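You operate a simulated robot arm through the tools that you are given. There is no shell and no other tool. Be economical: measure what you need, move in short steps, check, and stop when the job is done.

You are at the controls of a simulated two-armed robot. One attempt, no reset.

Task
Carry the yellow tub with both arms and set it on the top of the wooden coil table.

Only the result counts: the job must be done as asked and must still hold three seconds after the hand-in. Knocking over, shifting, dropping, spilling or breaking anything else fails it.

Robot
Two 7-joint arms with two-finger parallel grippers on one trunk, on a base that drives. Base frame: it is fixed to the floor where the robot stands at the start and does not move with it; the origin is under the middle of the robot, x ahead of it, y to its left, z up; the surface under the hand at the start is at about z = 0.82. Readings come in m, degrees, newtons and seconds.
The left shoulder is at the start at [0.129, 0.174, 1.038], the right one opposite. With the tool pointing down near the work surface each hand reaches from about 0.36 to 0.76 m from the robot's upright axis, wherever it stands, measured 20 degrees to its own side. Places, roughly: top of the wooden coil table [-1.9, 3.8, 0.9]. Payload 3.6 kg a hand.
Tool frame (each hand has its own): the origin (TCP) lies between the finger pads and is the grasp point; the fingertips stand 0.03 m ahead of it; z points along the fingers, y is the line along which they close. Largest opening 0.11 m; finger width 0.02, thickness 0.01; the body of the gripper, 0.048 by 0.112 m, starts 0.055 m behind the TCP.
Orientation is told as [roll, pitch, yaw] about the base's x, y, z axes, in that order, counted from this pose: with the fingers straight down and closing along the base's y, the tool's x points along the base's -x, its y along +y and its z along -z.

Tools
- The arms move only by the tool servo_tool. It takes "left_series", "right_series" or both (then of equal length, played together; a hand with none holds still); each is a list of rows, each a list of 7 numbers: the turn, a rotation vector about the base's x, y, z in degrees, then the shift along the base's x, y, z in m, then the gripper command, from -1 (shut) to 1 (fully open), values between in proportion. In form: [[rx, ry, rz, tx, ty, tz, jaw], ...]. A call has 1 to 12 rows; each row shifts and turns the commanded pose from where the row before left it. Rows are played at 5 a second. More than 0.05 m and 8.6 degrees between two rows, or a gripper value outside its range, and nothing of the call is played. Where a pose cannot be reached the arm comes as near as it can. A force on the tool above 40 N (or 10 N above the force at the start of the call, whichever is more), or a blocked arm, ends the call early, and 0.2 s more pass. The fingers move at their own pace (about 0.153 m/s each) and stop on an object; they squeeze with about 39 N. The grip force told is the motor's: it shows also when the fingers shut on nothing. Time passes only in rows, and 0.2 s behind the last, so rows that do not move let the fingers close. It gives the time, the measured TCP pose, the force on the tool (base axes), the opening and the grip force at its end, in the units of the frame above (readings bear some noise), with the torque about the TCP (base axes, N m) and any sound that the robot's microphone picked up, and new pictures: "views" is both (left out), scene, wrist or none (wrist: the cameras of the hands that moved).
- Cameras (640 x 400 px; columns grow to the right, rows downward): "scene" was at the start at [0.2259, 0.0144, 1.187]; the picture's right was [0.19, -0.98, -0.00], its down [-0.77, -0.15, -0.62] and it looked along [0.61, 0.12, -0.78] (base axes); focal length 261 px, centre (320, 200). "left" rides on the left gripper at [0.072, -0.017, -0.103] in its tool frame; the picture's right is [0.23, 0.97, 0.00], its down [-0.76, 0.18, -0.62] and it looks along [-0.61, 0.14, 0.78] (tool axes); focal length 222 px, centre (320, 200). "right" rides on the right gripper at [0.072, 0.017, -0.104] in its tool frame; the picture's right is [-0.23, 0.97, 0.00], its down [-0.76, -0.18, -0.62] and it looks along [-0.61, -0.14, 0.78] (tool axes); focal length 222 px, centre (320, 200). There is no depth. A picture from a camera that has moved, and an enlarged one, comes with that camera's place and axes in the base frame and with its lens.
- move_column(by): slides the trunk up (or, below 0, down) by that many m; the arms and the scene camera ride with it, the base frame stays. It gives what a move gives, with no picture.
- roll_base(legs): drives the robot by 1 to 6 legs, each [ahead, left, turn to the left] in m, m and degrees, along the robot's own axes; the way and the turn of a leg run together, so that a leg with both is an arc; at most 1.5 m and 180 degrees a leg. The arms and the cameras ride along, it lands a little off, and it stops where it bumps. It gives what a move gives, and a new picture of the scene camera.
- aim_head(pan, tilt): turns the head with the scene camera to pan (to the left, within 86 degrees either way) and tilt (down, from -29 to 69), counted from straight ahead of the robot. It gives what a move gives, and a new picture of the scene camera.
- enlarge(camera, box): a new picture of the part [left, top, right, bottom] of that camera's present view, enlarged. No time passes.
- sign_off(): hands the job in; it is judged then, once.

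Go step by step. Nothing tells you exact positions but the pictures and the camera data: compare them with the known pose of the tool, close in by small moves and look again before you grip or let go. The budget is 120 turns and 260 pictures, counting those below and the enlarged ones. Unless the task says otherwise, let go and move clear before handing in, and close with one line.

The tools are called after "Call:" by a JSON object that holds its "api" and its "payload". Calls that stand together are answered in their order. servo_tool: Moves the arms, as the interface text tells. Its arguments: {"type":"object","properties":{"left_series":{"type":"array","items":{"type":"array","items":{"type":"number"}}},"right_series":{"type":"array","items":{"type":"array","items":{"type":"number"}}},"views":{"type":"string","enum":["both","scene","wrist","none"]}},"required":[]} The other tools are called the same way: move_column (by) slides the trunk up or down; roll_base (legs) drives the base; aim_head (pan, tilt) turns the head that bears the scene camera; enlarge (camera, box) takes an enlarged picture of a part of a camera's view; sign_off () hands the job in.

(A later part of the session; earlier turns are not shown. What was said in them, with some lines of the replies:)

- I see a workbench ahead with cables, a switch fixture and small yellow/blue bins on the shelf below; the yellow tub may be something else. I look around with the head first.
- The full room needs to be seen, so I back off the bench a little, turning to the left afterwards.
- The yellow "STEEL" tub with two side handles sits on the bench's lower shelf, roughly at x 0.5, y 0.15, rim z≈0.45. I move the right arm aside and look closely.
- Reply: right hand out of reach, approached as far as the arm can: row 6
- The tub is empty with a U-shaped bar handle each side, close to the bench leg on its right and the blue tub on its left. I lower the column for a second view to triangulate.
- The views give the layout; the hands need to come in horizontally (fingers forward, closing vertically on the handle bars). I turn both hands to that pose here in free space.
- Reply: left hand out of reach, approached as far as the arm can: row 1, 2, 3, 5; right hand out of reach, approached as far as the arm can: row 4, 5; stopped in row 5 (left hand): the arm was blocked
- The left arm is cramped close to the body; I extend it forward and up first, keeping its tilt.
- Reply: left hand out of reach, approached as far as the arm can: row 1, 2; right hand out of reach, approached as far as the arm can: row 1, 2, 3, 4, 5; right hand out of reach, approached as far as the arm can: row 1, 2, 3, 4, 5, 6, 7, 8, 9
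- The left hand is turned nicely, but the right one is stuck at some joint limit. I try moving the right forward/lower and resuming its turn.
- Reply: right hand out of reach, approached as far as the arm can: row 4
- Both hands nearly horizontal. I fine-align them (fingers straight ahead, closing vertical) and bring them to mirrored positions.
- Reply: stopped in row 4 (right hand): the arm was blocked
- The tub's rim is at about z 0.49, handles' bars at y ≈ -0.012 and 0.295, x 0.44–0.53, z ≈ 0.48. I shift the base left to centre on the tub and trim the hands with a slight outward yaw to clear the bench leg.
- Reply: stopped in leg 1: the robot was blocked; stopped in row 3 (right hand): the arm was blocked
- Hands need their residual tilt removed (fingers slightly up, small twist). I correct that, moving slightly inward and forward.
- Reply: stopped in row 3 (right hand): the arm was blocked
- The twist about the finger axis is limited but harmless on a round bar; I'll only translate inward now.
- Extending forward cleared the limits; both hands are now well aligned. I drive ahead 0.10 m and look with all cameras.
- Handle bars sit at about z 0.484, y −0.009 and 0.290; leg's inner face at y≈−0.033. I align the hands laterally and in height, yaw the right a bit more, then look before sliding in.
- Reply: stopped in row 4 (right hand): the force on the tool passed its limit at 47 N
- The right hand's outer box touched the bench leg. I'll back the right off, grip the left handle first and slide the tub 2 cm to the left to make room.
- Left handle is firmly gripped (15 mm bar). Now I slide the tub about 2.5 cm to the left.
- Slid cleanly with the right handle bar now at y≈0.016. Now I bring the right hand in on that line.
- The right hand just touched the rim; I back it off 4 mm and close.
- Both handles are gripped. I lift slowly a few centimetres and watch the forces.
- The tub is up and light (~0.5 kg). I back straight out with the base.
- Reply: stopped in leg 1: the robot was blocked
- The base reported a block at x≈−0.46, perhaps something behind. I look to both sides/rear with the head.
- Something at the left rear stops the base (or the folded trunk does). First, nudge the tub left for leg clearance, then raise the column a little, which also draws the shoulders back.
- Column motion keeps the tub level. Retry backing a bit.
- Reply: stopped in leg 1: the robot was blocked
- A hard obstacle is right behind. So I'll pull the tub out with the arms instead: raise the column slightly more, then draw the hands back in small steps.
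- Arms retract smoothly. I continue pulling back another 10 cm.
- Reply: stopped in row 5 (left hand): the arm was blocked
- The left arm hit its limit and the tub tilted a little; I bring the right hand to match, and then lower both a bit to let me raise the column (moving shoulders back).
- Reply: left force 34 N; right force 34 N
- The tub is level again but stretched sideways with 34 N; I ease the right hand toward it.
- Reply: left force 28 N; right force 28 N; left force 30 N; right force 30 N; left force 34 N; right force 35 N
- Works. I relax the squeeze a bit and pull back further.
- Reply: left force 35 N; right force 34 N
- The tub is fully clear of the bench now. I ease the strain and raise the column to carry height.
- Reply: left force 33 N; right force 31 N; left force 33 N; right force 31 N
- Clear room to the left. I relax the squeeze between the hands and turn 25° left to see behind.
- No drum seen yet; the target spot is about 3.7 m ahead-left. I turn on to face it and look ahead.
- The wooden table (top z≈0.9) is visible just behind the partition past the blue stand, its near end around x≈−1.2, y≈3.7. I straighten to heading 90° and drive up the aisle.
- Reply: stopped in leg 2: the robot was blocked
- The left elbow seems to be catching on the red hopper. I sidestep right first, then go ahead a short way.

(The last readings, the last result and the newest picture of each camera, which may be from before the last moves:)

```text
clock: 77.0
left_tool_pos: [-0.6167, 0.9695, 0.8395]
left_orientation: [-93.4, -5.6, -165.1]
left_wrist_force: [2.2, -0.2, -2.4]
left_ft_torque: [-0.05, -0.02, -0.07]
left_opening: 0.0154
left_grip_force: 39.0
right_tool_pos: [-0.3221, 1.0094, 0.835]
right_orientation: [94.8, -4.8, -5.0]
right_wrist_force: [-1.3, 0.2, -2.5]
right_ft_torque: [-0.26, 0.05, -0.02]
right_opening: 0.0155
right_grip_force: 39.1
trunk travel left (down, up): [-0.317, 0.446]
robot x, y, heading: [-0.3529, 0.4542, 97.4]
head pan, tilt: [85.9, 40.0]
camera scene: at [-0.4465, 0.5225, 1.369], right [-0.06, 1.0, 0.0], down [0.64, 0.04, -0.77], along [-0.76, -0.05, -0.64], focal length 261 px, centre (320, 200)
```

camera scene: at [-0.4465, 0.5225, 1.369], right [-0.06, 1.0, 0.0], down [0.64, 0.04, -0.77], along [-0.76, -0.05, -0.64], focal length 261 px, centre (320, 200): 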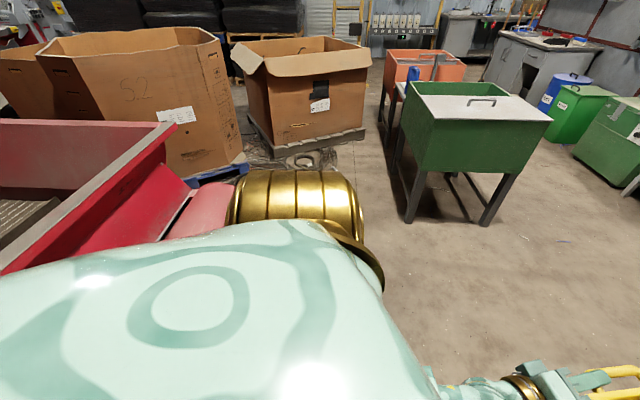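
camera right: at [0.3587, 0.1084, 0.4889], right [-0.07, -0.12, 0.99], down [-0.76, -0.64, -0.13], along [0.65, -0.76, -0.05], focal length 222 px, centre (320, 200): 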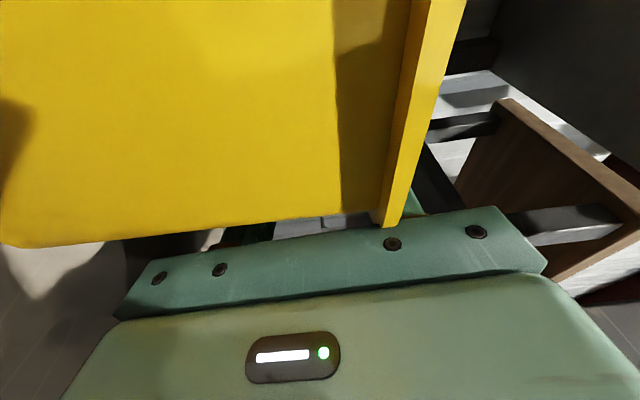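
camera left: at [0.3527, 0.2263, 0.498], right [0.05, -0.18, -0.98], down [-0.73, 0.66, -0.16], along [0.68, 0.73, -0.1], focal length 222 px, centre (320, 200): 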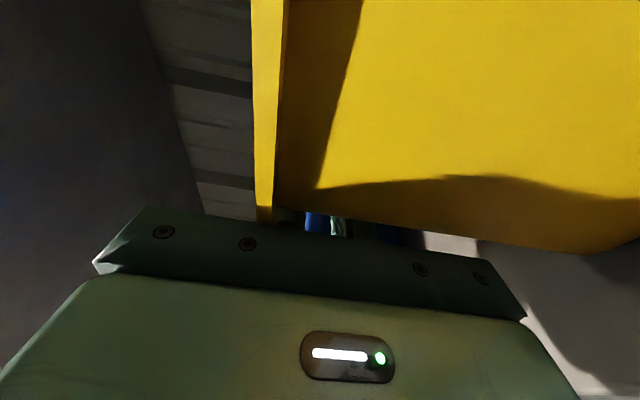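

Free. I drive on up the aisle with the head forward.

Call:
{"api": "aim_head", "payload": {"pan": 15, "tilt": 20}}

Call:
{"api": "roll_base", "payload": {"legs": [[1.3, 0, -5]]}}

```text
clock: 78.4
left_tool_pos: [-0.6177, 0.9697, 0.8393]
left_orientation: [-93.5, -5.6, -165.1]
left_wrist_force: [2.9, 0.2, -1.9]
left_ft_torque: [-0.02, -0.01, -0.11]
left_opening: 0.0154
left_grip_force: 38.5
right_tool_pos: [-0.3226, 1.0094, 0.8351]
right_orientation: [94.7, -4.9, -4.9]
right_wrist_force: [-2.7, -0.6, -2.4]
right_ft_torque: [-0.27, -0.06, 0.21]
right_opening: 0.0152
right_grip_force: 39.0
trunk travel left (down, up): [-0.317, 0.446]
robot x, y, heading: [-0.3539, 0.4545, 97.2]
head pan, tilt: [15.0, 20.0]
camera scene: at [-0.397, 0.6124, 1.4004], right [0.92, 0.38, 0.0], down [0.13, -0.32, -0.94], along [-0.36, 0.87, -0.34], focal length 261 px, centre (320, 200)
```

scene: 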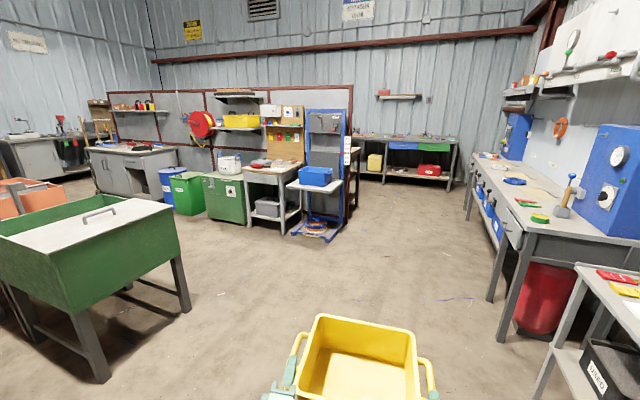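

```text
clock: 84.9
left_tool_pos: [-0.668, 2.2862, 0.8393]
left_orientation: [-93.6, -5.6, -170.8]
left_wrist_force: [1.3, 0.4, -3.3]
left_ft_torque: [-0.06, -0.04, -0.04]
left_opening: 0.0154
left_grip_force: 39.0
right_tool_pos: [-0.372, 2.2971, 0.8358]
right_orientation: [94.7, -4.9, -10.7]
right_wrist_force: [-1.1, 0.3, -2.8]
right_ft_torque: [-0.27, 0.0, 0.0]
right_opening: 0.0154
right_grip_force: 39.2
trunk travel left (down, up): [-0.317, 0.446]
robot x, y, heading: [-0.4574, 1.7423, 91.9]
head pan, tilt: [15.0, 20.0]
camera scene: at [-0.4854, 1.9091, 1.4004], right [0.96, 0.29, 0.0], down [0.1, -0.33, -0.94], along [-0.27, 0.9, -0.34], focal length 261 px, centre (320, 200)
```

scene: 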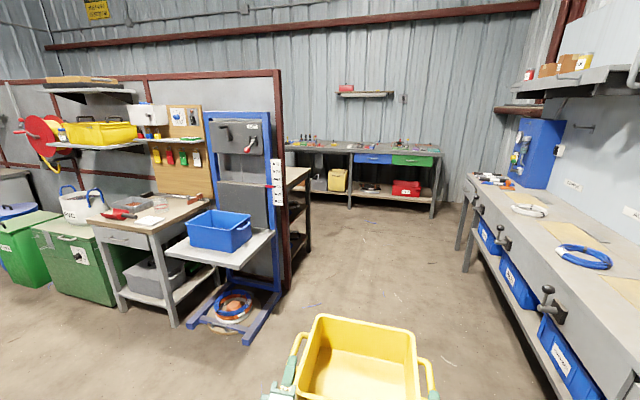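

Call:
{"api": "aim_head", "payload": {"pan": 45, "tilt": 30}}

Call:
{"api": "roll_base", "payload": {"legs": [[1.2, -0.06, 0]]}}

```text
clock: 85.9
left_tool_pos: [-0.6693, 2.2861, 0.8387]
left_orientation: [-93.5, -5.7, -170.8]
left_wrist_force: [0.7, 0.0, -2.2]
left_ft_torque: [0.0, 0.02, -0.09]
left_opening: 0.0154
left_grip_force: 39.6
right_tool_pos: [-0.3717, 2.2963, 0.8359]
right_orientation: [94.7, -4.9, -10.6]
right_wrist_force: [-2.1, 0.4, -3.4]
right_ft_torque: [-0.24, -0.04, 0.16]
right_opening: 0.0154
right_grip_force: 38.9
trunk travel left (down, up): [-0.317, 0.446]
robot x, y, heading: [-0.4543, 1.7465, 91.8]
head pan, tilt: [45.0, 30.0]
camera scene: at [-0.5243, 1.8816, 1.3844], right [0.69, 0.73, 0.0], down [0.36, -0.34, -0.87], along [-0.63, 0.59, -0.5], focal length 261 px, centre (320, 200)
```

scene: 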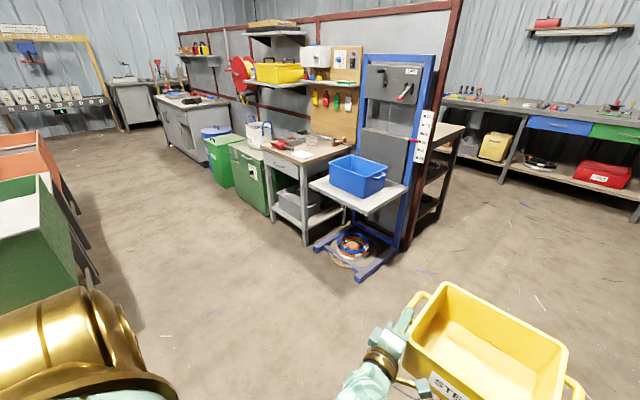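

```text
clock: 91.9
left_tool_pos: [-0.6524, 3.4776, 0.8388]
left_orientation: [-93.4, -5.7, -170.4]
left_wrist_force: [0.8, -0.1, -3.0]
left_ft_torque: [-0.01, -0.01, -0.03]
left_opening: 0.0153
left_grip_force: 39.2
right_tool_pos: [-0.3552, 3.4892, 0.8353]
right_orientation: [94.6, -4.7, -10.3]
right_wrist_force: [-1.0, -0.4, -2.0]
right_ft_torque: [-0.23, 0.01, -0.01]
right_opening: 0.0152
right_grip_force: 39.0
trunk travel left (down, up): [-0.317, 0.446]
robot x, y, heading: [-0.4361, 2.9394, 92.3]
head pan, tilt: [45.0, 30.0]
camera scene: at [-0.5051, 3.0735, 1.3844], right [0.68, 0.73, 0.0], down [0.37, -0.34, -0.87], along [-0.63, 0.59, -0.5], focal length 261 px, centre (320, 200)
```

scene: 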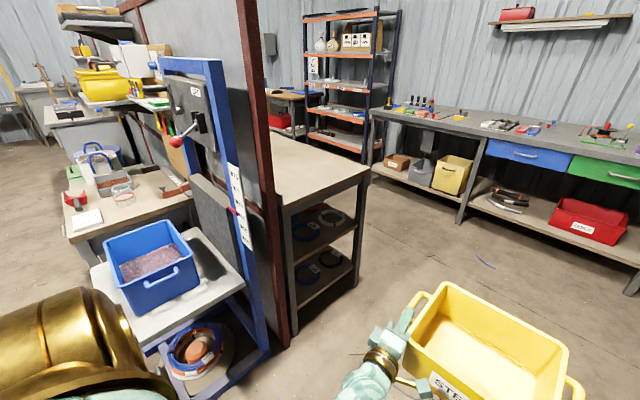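

There it is: an empty wood top with coils in the cubbies below; its end edge at x≈−1.16, y≈3.5–4.0, z≈0.9. I raise the tub above that height and drive to face its end.

Call:
{"api": "move_column", "payload": {"by": 0.27}}

Call:
{"api": "roll_base", "payload": {"legs": [[0.83, -0.02, 0], [0, 0, 50]]}}

```text
clock: 94.7
left_tool_pos: [-0.6538, 3.4774, 1.1083]
left_orientation: [-93.4, -5.7, -170.4]
left_wrist_force: [0.5, -0.6, -2.9]
left_ft_torque: [-0.02, -0.05, -0.02]
left_opening: 0.0154
left_grip_force: 39.7
right_tool_pos: [-0.3556, 3.4879, 1.1059]
right_orientation: [94.7, -4.8, -10.3]
right_wrist_force: [-0.5, 0.5, -3.0]
right_ft_torque: [-0.28, -0.01, -0.21]
right_opening: 0.0153
right_grip_force: 39.6
trunk travel left (down, up): [-0.587, 0.176]
robot x, y, heading: [-0.4349, 2.938, 91.9]
head pan, tilt: [45.0, 30.0]
```

```text
clock: 101.3
left_tool_pos: [-0.9948, 3.9229, 1.11]
left_orientation: [-93.5, -5.6, -119.9]
left_wrist_force: [0.3, 0.4, -3.3]
left_ft_torque: [0.02, -0.03, -0.01]
left_opening: 0.0153
left_grip_force: 39.2
right_tool_pos: [-0.8159, 4.1592, 1.1049]
right_orientation: [94.5, -4.8, 40.4]
right_wrist_force: [0.9, -0.7, -2.6]
right_ft_torque: [-0.14, -0.19, -0.02]
right_opening: 0.0154
right_grip_force: 39.3
trunk travel left (down, up): [-0.587, 0.176]
robot x, y, heading: [-0.4462, 3.7491, 142.4]
head pan, tilt: [45.0, 30.0]
camera scene: at [-0.5446, 3.7446, 1.6566], right [-0.13, 0.99, 0.0], down [0.5, 0.07, -0.87], along [-0.86, -0.12, -0.5], focal length 261 px, centre (320, 200)
```

scene: 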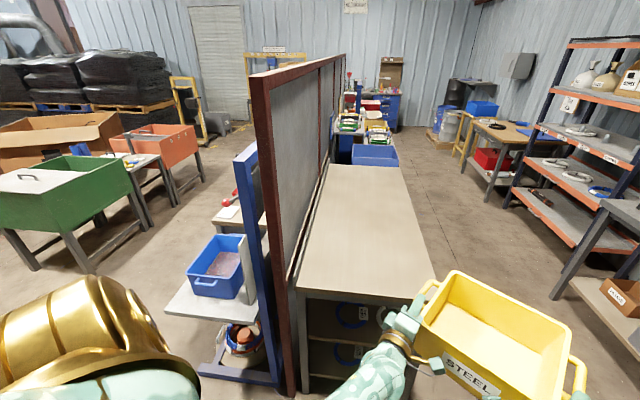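

The top is clear; table spans x −1.2…−2.4, y 3.6…4.05. I move the base away from the partition, then turn to face the table end squarely.

Call:
{"api": "roll_base", "payload": {"legs": [[0.077, -0.149, 0], [0, 0, 37.6]]}}

Call:
{"api": "aim_head", "payload": {"pan": 0, "tilt": 45}}

```text
clock: 104.5
left_tool_pos: [-0.9565, 3.7104, 1.11]
left_orientation: [-93.5, -5.5, -81.8]
left_wrist_force: [-0.1, 0.5, -2.5]
left_ft_torque: [0.03, -0.05, 0.03]
left_opening: 0.0152
left_grip_force: 38.9
right_tool_pos: [-0.9625, 4.0065, 1.1057]
right_orientation: [94.7, -4.9, 78.4]
right_wrist_force: [-0.4, 0.0, -2.8]
right_ft_torque: [-0.01, -0.26, 0.01]
right_opening: 0.0156
right_grip_force: 39.5
trunk travel left (down, up): [-0.587, 0.176]
robot x, y, heading: [-0.4099, 3.915, -179.3]
head pan, tilt: [45.0, 30.0]
camera scene: at [-0.4917, 3.8477, 1.6566], right [-0.72, 0.7, 0.0], down [0.35, 0.36, -0.87], along [-0.6, -0.62, -0.5], focal length 261 px, centre (320, 200)
```

scene: 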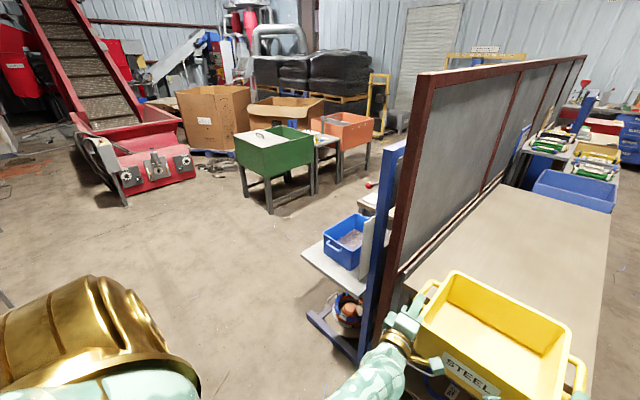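

```text
clock: 105.7
left_tool_pos: [-0.9553, 3.7099, 1.1083]
left_orientation: [-93.5, -5.6, -81.7]
left_wrist_force: [-0.5, 0.4, -3.0]
left_ft_torque: [0.05, -0.07, -0.05]
left_opening: 0.0153
left_grip_force: 39.1
right_tool_pos: [-0.9613, 4.0075, 1.1049]
right_orientation: [94.6, -4.9, 78.4]
right_wrist_force: [-1.0, -0.4, -3.2]
right_ft_torque: [-0.04, -0.25, -0.05]
right_opening: 0.0152
right_grip_force: 39.3
trunk travel left (down, up): [-0.587, 0.176]
robot x, y, heading: [-0.4149, 3.9104, -179.4]
head pan, tilt: [0.0, 45.0]
camera scene: at [-0.5099, 3.9113, 1.634], right [-0.01, 1.0, 0.0], down [0.71, 0.01, -0.71], along [-0.71, -0.01, -0.71], focal length 261 px, centre (320, 200)
```

scene: 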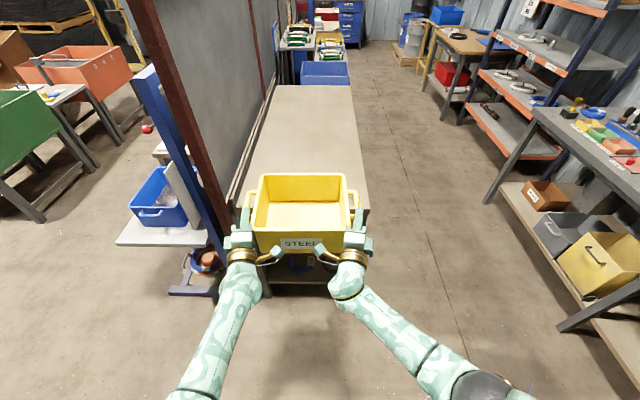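

Well aligned. I drive ahead to bring the tub over the top.

Call:
{"api": "roll_base", "payload": {"legs": [[0.16, 0, 0], [0.16, 0, 0]]}}

```text
clock: 108.1
left_tool_pos: [-1.2757, 3.7055, 1.1076]
left_orientation: [-93.4, -5.6, -81.7]
left_wrist_force: [-0.3, -0.5, -3.9]
left_ft_torque: [0.01, -0.04, 0.1]
left_opening: 0.0155
left_grip_force: 38.7
right_tool_pos: [-1.2806, 4.002, 1.105]
right_orientation: [94.7, -4.9, 78.4]
right_wrist_force: [-0.7, -0.7, -1.9]
right_ft_torque: [0.01, -0.21, -0.07]
right_opening: 0.0156
right_grip_force: 38.5
trunk travel left (down, up): [-0.587, 0.176]
robot x, y, heading: [-0.7321, 3.9077, -179.3]
head pan, tilt: [0.0, 45.0]
camera scene: at [-0.8287, 3.907, 1.634], right [-0.01, 1.0, 0.0], down [0.71, 0.01, -0.71], along [-0.71, -0.01, -0.71], focal length 261 px, centre (320, 200)
```

scene: 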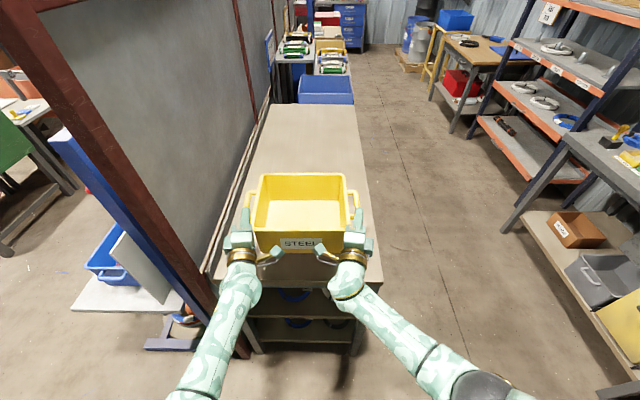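

Over the table, near edge at x≈−1.216. I go 5 cm further for margin and level the tub by 2°, then lower.

Call:
{"api": "roll_base", "payload": {"legs": [[0.05, 0, 0]]}}

Call:
{"api": "servo_tool", "payload": {"right_series": [[0, -1, 0, 0, 0, -0.015, -1], [0, -1.1, 0, 0, 0, -0.015, -1], [0, 0, 0, 0, 0, -0.015, -1]], "left_series": [[0, -1, 0, 0, 0, -0.016, -1], [0, -1.1, 0, 0, 0, -0.016, -1], [0, 0, 0, 0, 0, -0.015, -1]], "views": "scene"}}

```text
clock: 109.0
left_tool_pos: [-1.3227, 3.7049, 1.1087]
left_orientation: [-93.6, -5.6, -81.7]
left_wrist_force: [0.3, 0.3, -2.3]
left_ft_torque: [0.03, -0.05, 0.07]
left_opening: 0.0151
left_grip_force: 39.1
right_tool_pos: [-1.3294, 4.0021, 1.1053]
right_orientation: [94.8, -4.7, 78.4]
right_wrist_force: [0.5, -0.7, -3.3]
right_ft_torque: [0.01, -0.24, -0.07]
right_opening: 0.0153
right_grip_force: 39.2
trunk travel left (down, up): [-0.587, 0.176]
robot x, y, heading: [-0.7858, 3.9076, -179.3]
head pan, tilt: [0.0, 45.0]
camera scene: at [-0.8772, 3.9064, 1.6341], right [-0.01, 1.0, 0.0], down [0.71, 0.01, -0.71], along [-0.71, -0.01, -0.71], focal length 261 px, centre (320, 200)
```

scene: 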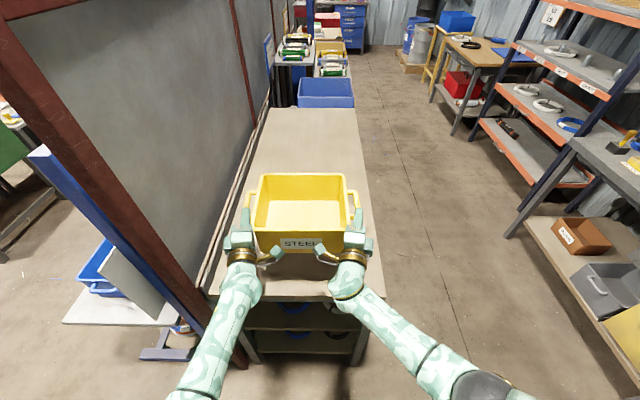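

```text
clock: 109.8
left_tool_pos: [-1.3248, 3.7042, 1.0601]
left_orientation: [-91.5, -5.9, -81.9]
left_wrist_force: [-2.5, 0.4, -1.7]
left_ft_torque: [0.12, 0.04, 0.31]
left_opening: 0.0152
left_grip_force: 38.9
right_tool_pos: [-1.3297, 4.001, 1.059]
right_orientation: [92.7, -5.3, 78.6]
right_wrist_force: [3.2, 0.0, -2.5]
right_ft_torque: [0.12, -0.3, 0.44]
right_opening: 0.0154
right_grip_force: 39.3
trunk travel left (down, up): [-0.587, 0.176]
robot x, y, heading: [-0.7814, 3.9069, -179.3]
head pan, tilt: [0.0, 45.0]
camera scene: at [-0.8784, 3.9059, 1.634], right [-0.01, 1.0, 0.0], down [0.71, 0.01, -0.71], along [-0.71, -0.01, -0.71], focal length 261 px, centre (320, 200)
```

scene: 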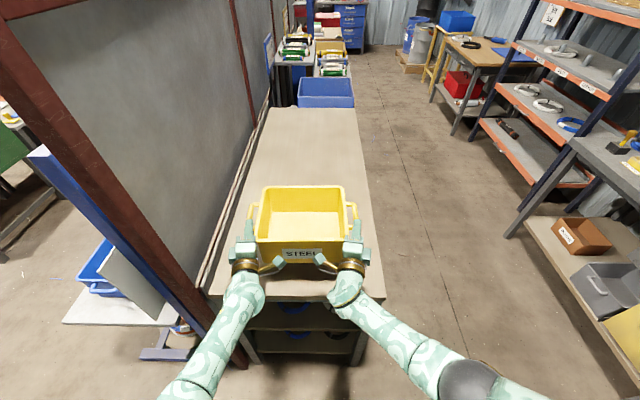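

Call:
{"api": "servo_tool", "payload": {"right_series": [[0, 0, 0, 0, 0, -0.006, -1], [0, 0, 0, 0, 0, -0.006, -1], [0, 0, 0, 0, 0, -0.004, -1]], "left_series": [[0, 0, 0, 0, 0, -0.006, -1], [0, 0, 0, 0, 0, -0.006, -1], [0, 0, 0, 0, 0, -0.005, -1]], "views": "none"}}

Call:
{"api": "enlarge", "payload": {"camera": "scene", "box": [220, 160, 400, 290]}}

```text
clock: 110.6
left_tool_pos: [-1.3246, 3.7053, 1.0447]
left_orientation: [-91.4, -6.0, -81.9]
left_wrist_force: [1.8, 0.5, -1.6]
left_ft_torque: [0.18, -0.02, -0.01]
left_opening: 0.0156
left_grip_force: 38.6
right_tool_pos: [-1.3307, 4.002, 1.0435]
right_orientation: [92.6, -5.4, 78.5]
right_wrist_force: [-2.0, 0.2, -3.0]
right_ft_torque: [0.03, -0.28, -0.63]
right_opening: 0.0155
right_grip_force: 38.9
trunk travel left (down, up): [-0.587, 0.176]
robot x, y, heading: [-0.7865, 3.9048, -179.2]
head pan, tilt: [0.0, 45.0]
```

```text
3.08 times, centred on (310, 225) of scene
camera zoom: at [-0.8783, 3.9064, 1.634], right [-0.01, 1.0, 0.0], down [0.71, 0.01, -0.71], along [-0.71, -0.01, -0.71], focal length 803 px, centre (351, 123)
```

zoom: 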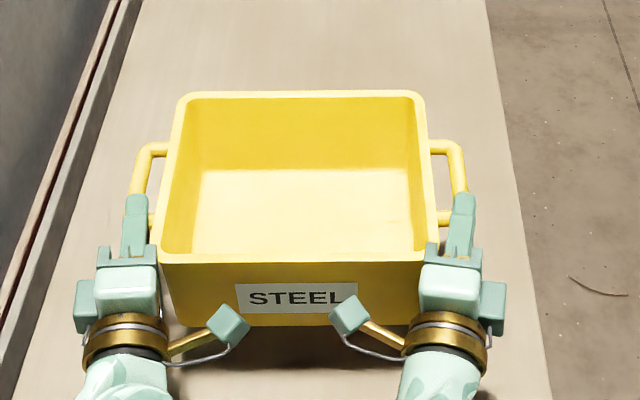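

Good margins all round. I lower in 4 mm steps until it touches.

Call:
{"api": "servo_tool", "payload": {"right_series": [[0, 0, 0, 0, 0, -0.004, -1], [0, 0, 0, 0, 0, -0.004, -1], [0, 0, 0, 0, 0, 0, -1]], "left_series": [[0, 0, 0, 0, 0, -0.004, -1], [0, 0, 0, 0, 0, -0.004, -1], [0, 0, 0, 0, 0, 0, -1]], "views": "none"}}

Call:
{"api": "servo_tool", "payload": {"right_series": [[0, 0, 0, 0, 0, -0.003, -1], [0, 0, 0, 0, 0, 0, -1]], "left_series": [[0, 0, 0, 0, 0, -0.003, -1], [0, 0, 0, 0, 0, 0, -1]], "views": "none"}}

```text
clock: 111.4
left_tool_pos: [-1.3244, 3.7046, 1.0375]
left_orientation: [-91.2, -6.0, -82.0]
left_wrist_force: [3.3, -2.3, -3.3]
left_ft_torque: [-0.07, -0.1, -0.38]
left_opening: 0.0154
left_grip_force: 39.0
right_tool_pos: [-1.3297, 4.0024, 1.0352]
right_orientation: [92.8, -5.2, 78.6]
right_wrist_force: [-2.4, 3.9, -2.1]
right_ft_torque: [-0.04, -0.13, -0.45]
right_opening: 0.0157
right_grip_force: 38.6
trunk travel left (down, up): [-0.587, 0.176]
robot x, y, heading: [-0.7823, 3.9042, -179.0]
head pan, tilt: [0.0, 45.0]
```

```text
clock: 112.0
left_tool_pos: [-1.326, 3.7041, 1.033]
left_orientation: [-91.4, -5.9, -81.9]
left_wrist_force: [3.5, -2.7, -2.8]
left_ft_torque: [0.07, -0.05, -0.44]
left_opening: 0.015
left_grip_force: 39.2
right_tool_pos: [-1.3297, 4.0013, 1.0333]
right_orientation: [92.6, -5.3, 78.6]
right_wrist_force: [-4.2, 1.8, -2.7]
right_ft_torque: [-0.03, -0.16, -0.78]
right_opening: 0.0154
right_grip_force: 39.3
trunk travel left (down, up): [-0.587, 0.176]
robot x, y, heading: [-0.7826, 3.9051, -179.1]
head pan, tilt: [0.0, 45.0]
```

Call:
{"api": "servo_tool", "payload": {"right_series": [[0, 0, 0, 0, 0, -0.003, -1], [0, 0, 0, 0, 0, 0, -1]], "left_series": [[0, 0, 0, 0, 0, -0.003, -1], [0, 0, 0, 0, 0, 0, -1]], "views": "none"}}

Call:
{"api": "servo_tool", "payload": {"right_series": [[0, 0, 0, 0, 0, -0.003, -1], [0, 0, 0, 0, 0, 0, -1]], "left_series": [[0, 0, 0, 0, 0, -0.003, -1], [0, 0, 0, 0, 0, 0, -1]], "views": "none"}}

```text
clock: 112.6
left_tool_pos: [-1.3235, 3.7046, 1.0308]
left_orientation: [-91.4, -5.9, -82.0]
left_wrist_force: [1.1, -3.7, -3.5]
left_ft_torque: [0.0, -0.06, -0.2]
left_opening: 0.0154
left_grip_force: 39.1
right_tool_pos: [-1.3297, 4.0013, 1.0291]
right_orientation: [92.6, -5.3, 78.6]
right_wrist_force: [-1.0, 4.5, -1.7]
right_ft_torque: [0.01, -0.22, -0.11]
right_opening: 0.0154
right_grip_force: 39.2
trunk travel left (down, up): [-0.587, 0.176]
robot x, y, heading: [-0.7813, 3.909, -179.0]
head pan, tilt: [0.0, 45.0]
```

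```text
clock: 113.2
left_tool_pos: [-1.3246, 3.7046, 1.0273]
left_orientation: [-91.4, -5.9, -81.8]
left_wrist_force: [-1.0, -5.5, -2.5]
left_ft_torque: [0.05, -0.03, 0.48]
left_opening: 0.0155
left_grip_force: 38.9
right_tool_pos: [-1.3299, 4.0018, 1.0274]
right_orientation: [92.7, -5.4, 78.6]
right_wrist_force: [2.2, 5.5, -2.6]
right_ft_torque: [-0.01, -0.27, -0.01]
right_opening: 0.0153
right_grip_force: 39.0
trunk travel left (down, up): [-0.587, 0.176]
robot x, y, heading: [-0.7805, 3.9097, -179.3]
head pan, tilt: [0.0, 45.0]
```

No contact yet; I keep lowering gently.

Call:
{"api": "servo_tool", "payload": {"right_series": [[0, 0, 0, 0, 0, -0.003, -1], [0, 0, 0, 0, 0, -0.003, -1], [0, 0, 0, 0, 0, 0, -1]], "left_series": [[0, 0, 0, 0, 0, -0.003, -1], [0, 0, 0, 0, 0, -0.003, -1], [0, 0, 0, 0, 0, 0, -1]], "views": "none"}}

Call:
{"api": "enlarge", "payload": {"camera": "scene", "box": [220, 160, 400, 290]}}

```text
clock: 114.0
left_tool_pos: [-1.3256, 3.7041, 1.0224]
left_orientation: [-91.2, -6.1, -82.0]
left_wrist_force: [-1.7, -2.9, -2.4]
left_ft_torque: [0.13, 0.04, 0.51]
left_opening: 0.0155
left_grip_force: 38.8
right_tool_pos: [-1.3303, 4.0009, 1.0202]
right_orientation: [92.6, -5.2, 78.6]
right_wrist_force: [1.4, 2.3, -2.5]
right_ft_torque: [0.08, -0.3, -0.16]
right_opening: 0.0157
right_grip_force: 38.9
trunk travel left (down, up): [-0.587, 0.176]
robot x, y, heading: [-0.7882, 3.9096, -179.4]
head pan, tilt: [0.0, 45.0]
```

```text
3.08 times, centred on (310, 225) of scene
camera zoom: at [-0.8781, 3.9063, 1.634], right [-0.01, 1.0, 0.0], down [0.71, 0.01, -0.71], along [-0.71, -0.01, -0.71], focal length 803 px, centre (351, 123)
```

zoom: 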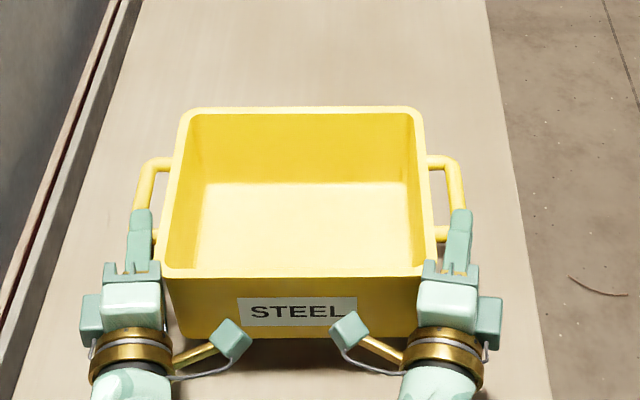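

Call:
{"api": "servo_tool", "payload": {"right_series": [[0, 0, 0, 0, 0, -0.003, -1], [0, 0, 0, 0, 0, -0.003, -1], [0, 0, 0, 0, 0, -0.003, -1], [0, 0, 0, 0, 0, 0, -1]], "left_series": [[0, 0, 0, 0, 0, -0.003, -1], [0, 0, 0, 0, 0, -0.003, -1], [0, 0, 0, 0, 0, -0.003, -1], [0, 0, 0, 0, 0, 0, -1]], "views": "none"}}

Call:
{"api": "servo_tool", "payload": {"right_series": [[0, 0, 0, 0, 0, -0.003, -1], [0, 0, 0, 0, 0, -0.003, -1], [0, 0, 0, 0, 0, 0, -1]], "left_series": [[0, 0, 0, 0, 0, -0.003, -1], [0, 0, 0, 0, 0, -0.003, -1], [0, 0, 0, 0, 0, 0, -1]], "views": "wrist"}}

```text
clock: 115.0
left_tool_pos: [-1.324, 3.7055, 1.0128]
left_orientation: [-91.3, -6.0, -82.0]
left_wrist_force: [3.0, 2.1, -3.2]
left_ft_torque: [0.01, -0.05, -0.55]
left_opening: 0.0152
left_grip_force: 38.8
right_tool_pos: [-1.3297, 4.002, 1.0151]
right_orientation: [92.7, -5.2, 78.7]
right_wrist_force: [-3.1, -1.3, -3.5]
right_ft_torque: [-0.03, -0.2, -0.5]
right_opening: 0.0155
right_grip_force: 39.2
trunk travel left (down, up): [-0.587, 0.176]
robot x, y, heading: [-0.7868, 3.9075, -179.1]
head pan, tilt: [0.0, 45.0]
```

```text
clock: 115.8
left_tool_pos: [-1.324, 3.7052, 1.006]
left_orientation: [-91.4, -6.0, -82.0]
left_wrist_force: [4.6, 5.6, -2.9]
left_ft_torque: [-0.06, -0.1, -0.75]
left_opening: 0.0154
left_grip_force: 39.2
right_tool_pos: [-1.3275, 4.0022, 1.0138]
right_orientation: [92.7, -5.1, 78.7]
right_wrist_force: [-5.2, -5.5, -2.0]
right_ft_torque: [-0.07, -0.17, -0.71]
right_opening: 0.0155
right_grip_force: 38.6
right hand out of reach, approached as far as the arm can: row 1
trunk travel left (down, up): [-0.587, 0.176]
robot x, y, heading: [-0.784, 3.9091, -179.4]
head pan, tilt: [0.0, 45.0]
camera right: at [-1.2404, 3.9102, 1.0206], right [0.07, 0.13, 0.99], down [0.75, 0.64, -0.14], along [-0.65, 0.76, -0.05], focal length 222 px, centre (320, 200)
camera left: at [-1.2315, 3.792, 1.0135], right [-0.04, 0.12, -0.99], down [0.72, -0.68, -0.11], along [-0.69, -0.72, -0.06], focal length 222 px, centre (320, 200)
```

right: 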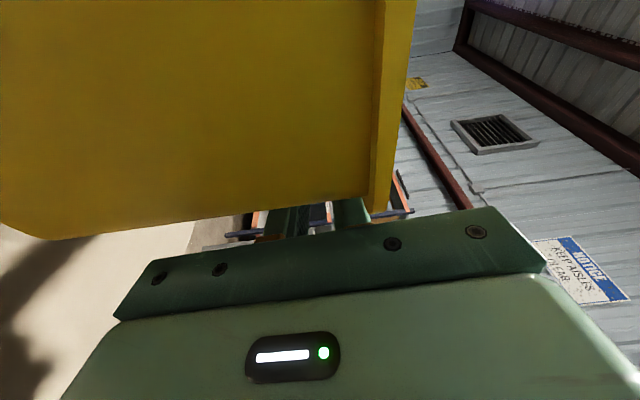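
left: 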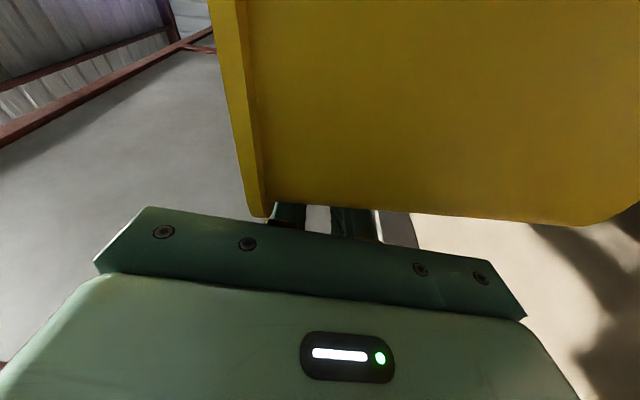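

The right arm is at its reach limit, so I level the left and lower by the column in small steps.

Call:
{"api": "servo_tool", "payload": {"left_series": [[0, 0, 0, 0, 0, 0.003, -1], [0, 0, 0, 0, 0, 0.003, -1]], "views": "none"}}

Call:
{"api": "move_column", "payload": {"by": -0.01}}

Call:
{"api": "enlarge", "payload": {"camera": "scene", "box": [220, 160, 400, 310]}}

```text
clock: 116.4
left_tool_pos: [-1.3249, 3.7046, 1.0108]
left_orientation: [-91.4, -5.9, -82.0]
left_wrist_force: [4.1, 8.6, -2.8]
left_ft_torque: [-0.09, -0.1, -0.92]
left_opening: 0.0153
left_grip_force: 39.1
right_tool_pos: [-1.3283, 4.003, 1.0141]
right_orientation: [92.6, -5.2, 78.7]
right_wrist_force: [-2.6, -8.7, -1.6]
right_ft_torque: [-0.11, -0.15, -0.26]
right_opening: 0.0152
right_grip_force: 39.0
trunk travel left (down, up): [-0.587, 0.176]
robot x, y, heading: [-0.7789, 3.906, -179.3]
head pan, tilt: [0.0, 45.0]
```

```text
clock: 117.0
left_tool_pos: [-1.3245, 3.7053, 1.0016]
left_orientation: [-91.3, -6.0, -82.0]
left_wrist_force: [0.9, 11.0, -1.8]
left_ft_torque: [-0.1, -0.1, -0.38]
left_opening: 0.0153
left_grip_force: 39.1
right_tool_pos: [-1.3276, 4.003, 1.0032]
right_orientation: [92.5, -5.2, 78.7]
right_wrist_force: [0.3, -11.5, -2.3]
right_ft_torque: [-0.07, -0.2, 0.13]
right_opening: 0.0154
right_grip_force: 38.7
trunk travel left (down, up): [-0.577, 0.186]
robot x, y, heading: [-0.7795, 3.906, -179.0]
head pan, tilt: [0.0, 45.0]
```

```text
2.67 times, centred on (310, 235) of scene
camera zoom: at [-0.8789, 3.9063, 1.6239], right [-0.01, 1.0, 0.0], down [0.71, 0.01, -0.71], along [-0.71, -0.01, -0.71], focal length 696 px, centre (347, 107)
```

zoom: 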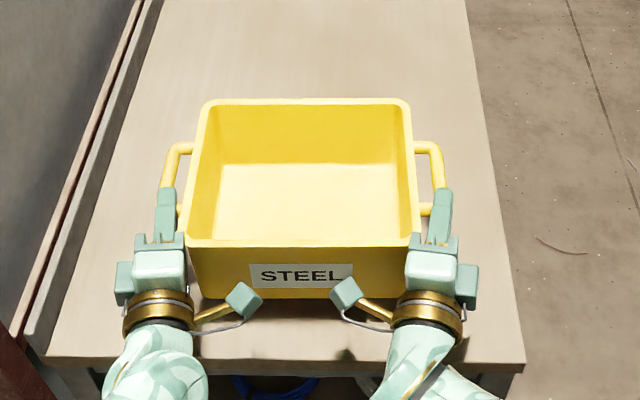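

Call:
{"api": "move_column", "payload": {"by": -0.01}}

Call:
{"api": "move_column", "payload": {"by": -0.007}}

```text
clock: 117.6
left_tool_pos: [-1.3243, 3.7061, 0.9927]
left_orientation: [-91.5, -5.9, -81.9]
left_wrist_force: [0.4, 14.0, -2.2]
left_ft_torque: [0.04, -0.03, -0.41]
left_opening: 0.0153
left_grip_force: 39.1
right_tool_pos: [-1.3277, 4.0016, 0.9926]
right_orientation: [92.7, -5.4, 78.6]
right_wrist_force: [0.6, -12.8, -2.5]
right_ft_torque: [0.06, -0.26, 0.46]
right_opening: 0.0156
right_grip_force: 38.8
trunk travel left (down, up): [-0.567, 0.196]
robot x, y, heading: [-0.7841, 3.9104, -179.3]
head pan, tilt: [0.0, 45.0]
```

```text
clock: 118.1
left_tool_pos: [-1.3254, 3.7049, 0.9858]
left_orientation: [-91.4, -5.9, -82.0]
left_wrist_force: [-1.5, 14.3, -2.4]
left_ft_torque: [0.02, -0.01, -0.2]
left_opening: 0.0155
left_grip_force: 38.9
right_tool_pos: [-1.3277, 4.0018, 0.9857]
right_orientation: [92.6, -5.3, 78.6]
right_wrist_force: [0.8, -13.5, -2.3]
right_ft_torque: [0.03, -0.29, 0.69]
right_opening: 0.0154
right_grip_force: 39.1
trunk travel left (down, up): [-0.56, 0.203]
robot x, y, heading: [-0.7799, 3.9075, -179.2]
head pan, tilt: [0.0, 45.0]
```

Call:
{"api": "move_column", "payload": {"by": -0.01}}

Call:
{"api": "move_column", "payload": {"by": -0.007}}

Call:
{"api": "enlarge", "payload": {"camera": "scene", "box": [220, 160, 400, 310]}}

```text
clock: 118.7
left_tool_pos: [-1.324, 3.7041, 0.9766]
left_orientation: [-91.3, -6.0, -81.9]
left_wrist_force: [-2.3, 16.0, -2.9]
left_ft_torque: [0.0, -0.05, 0.05]
left_opening: 0.0152
left_grip_force: 39.3
right_tool_pos: [-1.3269, 4.0021, 0.9759]
right_orientation: [92.7, -5.3, 78.6]
right_wrist_force: [2.7, -17.0, -2.9]
right_ft_torque: [0.01, -0.28, 0.58]
right_opening: 0.0151
right_grip_force: 39.2
trunk travel left (down, up): [-0.55, 0.213]
robot x, y, heading: [-0.7815, 3.9075, -179.2]
head pan, tilt: [0.0, 45.0]
```

```text
clock: 119.3
left_tool_pos: [-1.3256, 3.7045, 0.9688]
left_orientation: [-91.3, -5.9, -82.0]
left_wrist_force: [-2.0, 17.2, -1.8]
left_ft_torque: [0.07, 0.01, -0.21]
left_opening: 0.0153
left_grip_force: 38.1
right_tool_pos: [-1.3274, 4.0028, 0.969]
right_orientation: [92.5, -5.3, 78.7]
right_wrist_force: [2.1, -17.6, -2.8]
right_ft_torque: [0.04, -0.29, 0.76]
right_opening: 0.0153
right_grip_force: 38.9
trunk travel left (down, up): [-0.543, 0.22]
robot x, y, heading: [-0.7843, 3.9065, -178.9]
head pan, tilt: [0.0, 45.0]
```

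```text
2.67 times, centred on (310, 235) of scene
camera zoom: at [-0.8815, 3.9062, 1.5898], right [-0.01, 1.0, 0.0], down [0.71, 0.01, -0.71], along [-0.71, -0.01, -0.71], focal length 696 px, centre (347, 107)
```

zoom: 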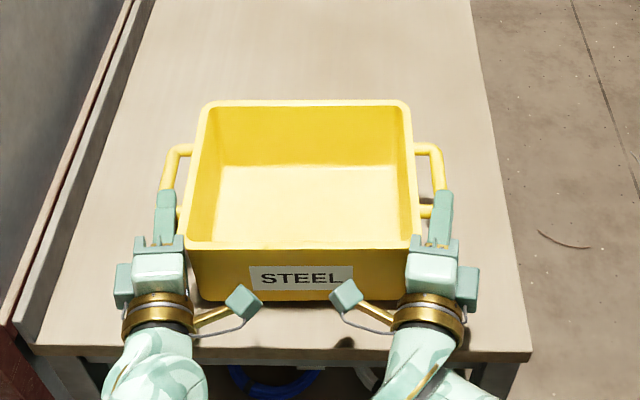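

Call:
{"api": "move_column", "payload": {"by": -0.007}}

Call:
{"api": "move_column", "payload": {"by": -0.007}}

```text
clock: 119.8
left_tool_pos: [-1.3246, 3.7046, 0.9608]
left_orientation: [-91.3, -5.9, -82.0]
left_wrist_force: [-1.1, 17.9, -3.2]
left_ft_torque: [0.01, -0.05, -0.3]
left_opening: 0.0153
left_grip_force: 39.3
right_tool_pos: [-1.328, 4.0039, 0.962]
right_orientation: [92.5, -5.3, 78.7]
right_wrist_force: [1.7, -18.5, -2.1]
right_ft_torque: [0.06, -0.27, 0.73]
right_opening: 0.0153
right_grip_force: 39.3
trunk travel left (down, up): [-0.536, 0.227]
robot x, y, heading: [-0.7823, 3.9089, -179.1]
head pan, tilt: [0.0, 45.0]
```

```text
clock: 120.4
left_tool_pos: [-1.3251, 3.7047, 0.9573]
left_orientation: [-91.6, -5.9, -81.9]
left_wrist_force: [-3.2, 16.6, 11.3]
left_ft_torque: [-0.14, -0.2, -0.9]
left_opening: 0.0156
left_grip_force: 38.9
right_tool_pos: [-1.3283, 4.0025, 0.9565]
right_orientation: [92.8, -5.2, 78.5]
right_wrist_force: [-5.2, -15.6, 8.9]
right_ft_torque: [0.06, -0.3, 0.3]
right_opening: 0.0158
right_grip_force: 38.7
trunk travel left (down, up): [-0.529, 0.234]
robot x, y, heading: [-0.7821, 3.9097, -179.3]
head pan, tilt: [0.0, 45.0]
```

Contact: both wrists now feel the table's upward push. I open the grippers halfway.

Call:
{"api": "servo_tool", "payload": {"right_series": [[0, 0, 0, 0, 0, 0, -0.4], [0, 0, 0, 0, 0, 0, 0], [0, 0, 0, 0, 0, 0, 0]], "left_series": [[0, 0, 0, 0, 0, 0, -0.4], [0, 0, 0, 0, 0, 0, 0], [0, 0, 0, 0, 0, 0, 0]], "views": "both"}}

Call:
{"api": "enlarge", "payload": {"camera": "scene", "box": [220, 160, 400, 310]}}

```text
clock: 121.2
left_tool_pos: [-1.3264, 3.7031, 0.954]
left_orientation: [-91.3, -5.9, -81.9]
left_wrist_force: [0.3, -0.7, -0.9]
left_ft_torque: [0.01, 0.01, 0.01]
left_opening: 0.055
left_grip_force: 0.1
right_tool_pos: [-1.3271, 4.0024, 0.9546]
right_orientation: [92.5, -5.4, 78.5]
right_wrist_force: [-0.4, 0.0, -0.1]
right_ft_torque: [-0.01, 0.0, -0.01]
right_opening: 0.055
right_grip_force: 0.0
trunk travel left (down, up): [-0.529, 0.234]
robot x, y, heading: [-0.7822, 3.9065, -179.2]
head pan, tilt: [0.0, 45.0]
camera scene: at [-0.8825, 3.9062, 1.5758], right [-0.01, 1.0, 0.0], down [0.71, 0.01, -0.71], along [-0.71, -0.01, -0.71], focal length 261 px, centre (320, 200)
camera right: at [-1.24, 3.9111, 0.9616], right [0.07, 0.12, 0.99], down [0.76, 0.64, -0.13], along [-0.65, 0.76, -0.05], focal length 222 px, centre (320, 200)
camera left: at [-1.2313, 3.791, 0.9619], right [-0.04, 0.12, -0.99], down [0.72, -0.68, -0.11], along [-0.69, -0.72, -0.06], focal length 222 px, centre (320, 200)
```

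scene: 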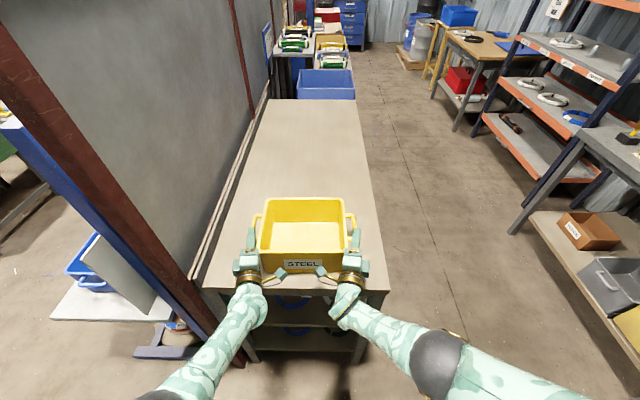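
right: 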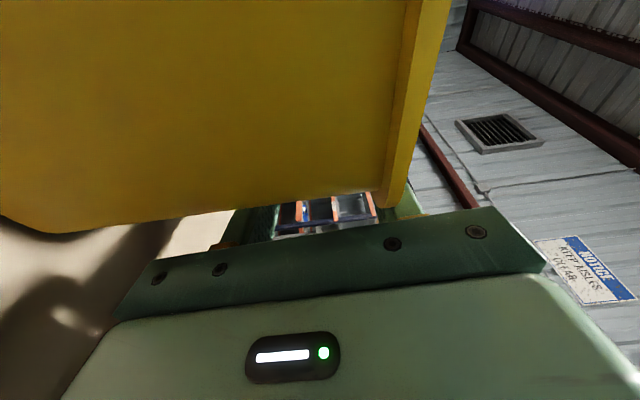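
left: 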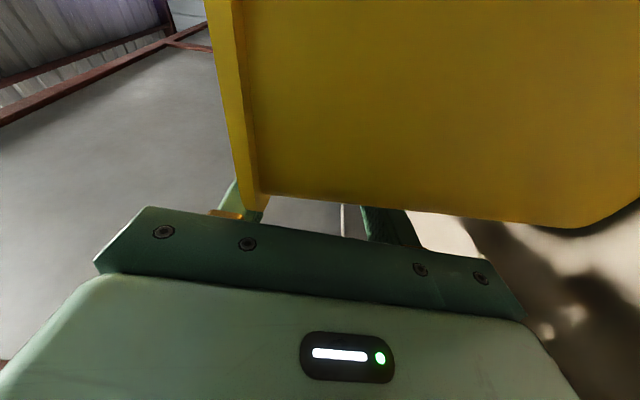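

```text
2.67 times, centred on (310, 235) of scene
camera zoom: at [-0.8825, 3.9062, 1.5758], right [-0.01, 1.0, 0.0], down [0.71, 0.01, -0.71], along [-0.71, -0.01, -0.71], focal length 696 px, centre (347, 107)
```

zoom: 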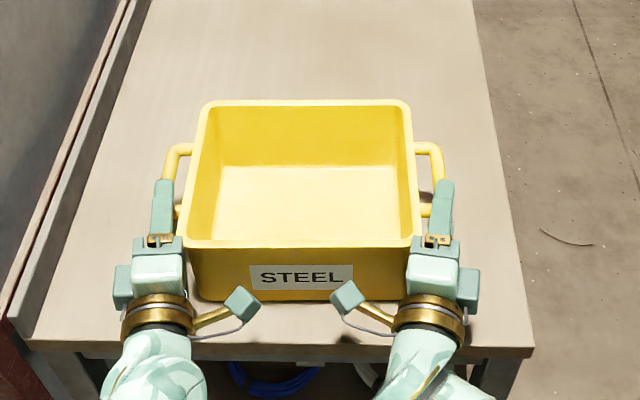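

The tub stands on the top, hands are free. I back the base straight out.

Call:
{"api": "roll_base", "payload": {"legs": [[-0.1, 0, 0], [-0.15, 0, 0]]}}

Call:
{"api": "enlarge", "payload": {"camera": "scene", "box": [200, 100, 420, 240]}}

```text
clock: 123.3
left_tool_pos: [-1.0762, 3.7072, 0.9553]
left_orientation: [-91.5, -6.0, -82.0]
left_wrist_force: [0.5, 0.9, 0.5]
left_ft_torque: [0.01, 0.0, 0.03]
left_opening: 0.055
left_grip_force: 0.0
right_tool_pos: [-1.0797, 4.0065, 0.9571]
right_orientation: [92.6, -5.4, 78.6]
right_wrist_force: [0.5, 0.4, 0.6]
right_ft_torque: [0.02, 0.0, 0.04]
right_opening: 0.0549
right_grip_force: 0.1
trunk travel left (down, up): [-0.529, 0.234]
robot x, y, heading: [-0.534, 3.912, -179.3]
head pan, tilt: [0.0, 45.0]
camera scene: at [-0.6338, 3.9097, 1.5759], right [-0.01, 1.0, 0.0], down [0.71, 0.01, -0.71], along [-0.71, -0.01, -0.71], focal length 261 px, centre (320, 200)
```

scene: 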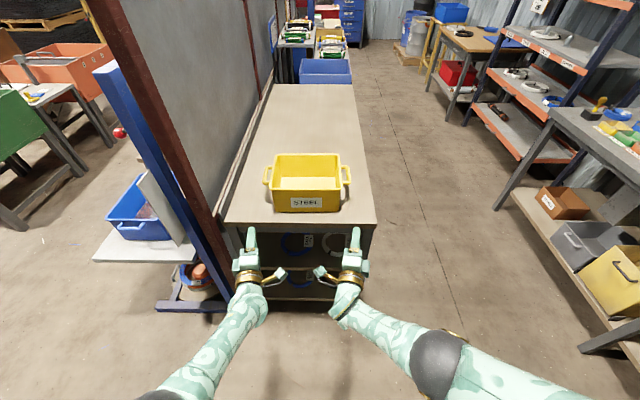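

```text
2.86 times, centred on (310, 170) of scene
camera zoom: at [-0.6338, 3.9097, 1.5759], right [-0.01, 1.0, 0.0], down [0.71, 0.01, -0.71], along [-0.71, -0.01, -0.71], focal length 745 px, centre (349, 286)
```

zoom: 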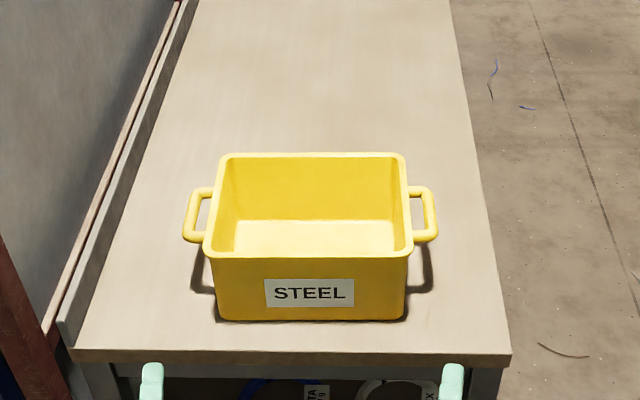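

The tub stands flat on the coil table top with clear margins, and the hands are well clear. I hand it in.

Call:
{"api": "sign_off", "payload": {}}

```text
The job is handed in.
```

The yellow tub ("STEEL") is standing flat on the top of the wooden coil table. I carried it there with both arms, then let go and moved the hands clear before handing in. The robot bumped the red hopper behind it a few times while turning near the bench; I saw no sign that the hopper moved.
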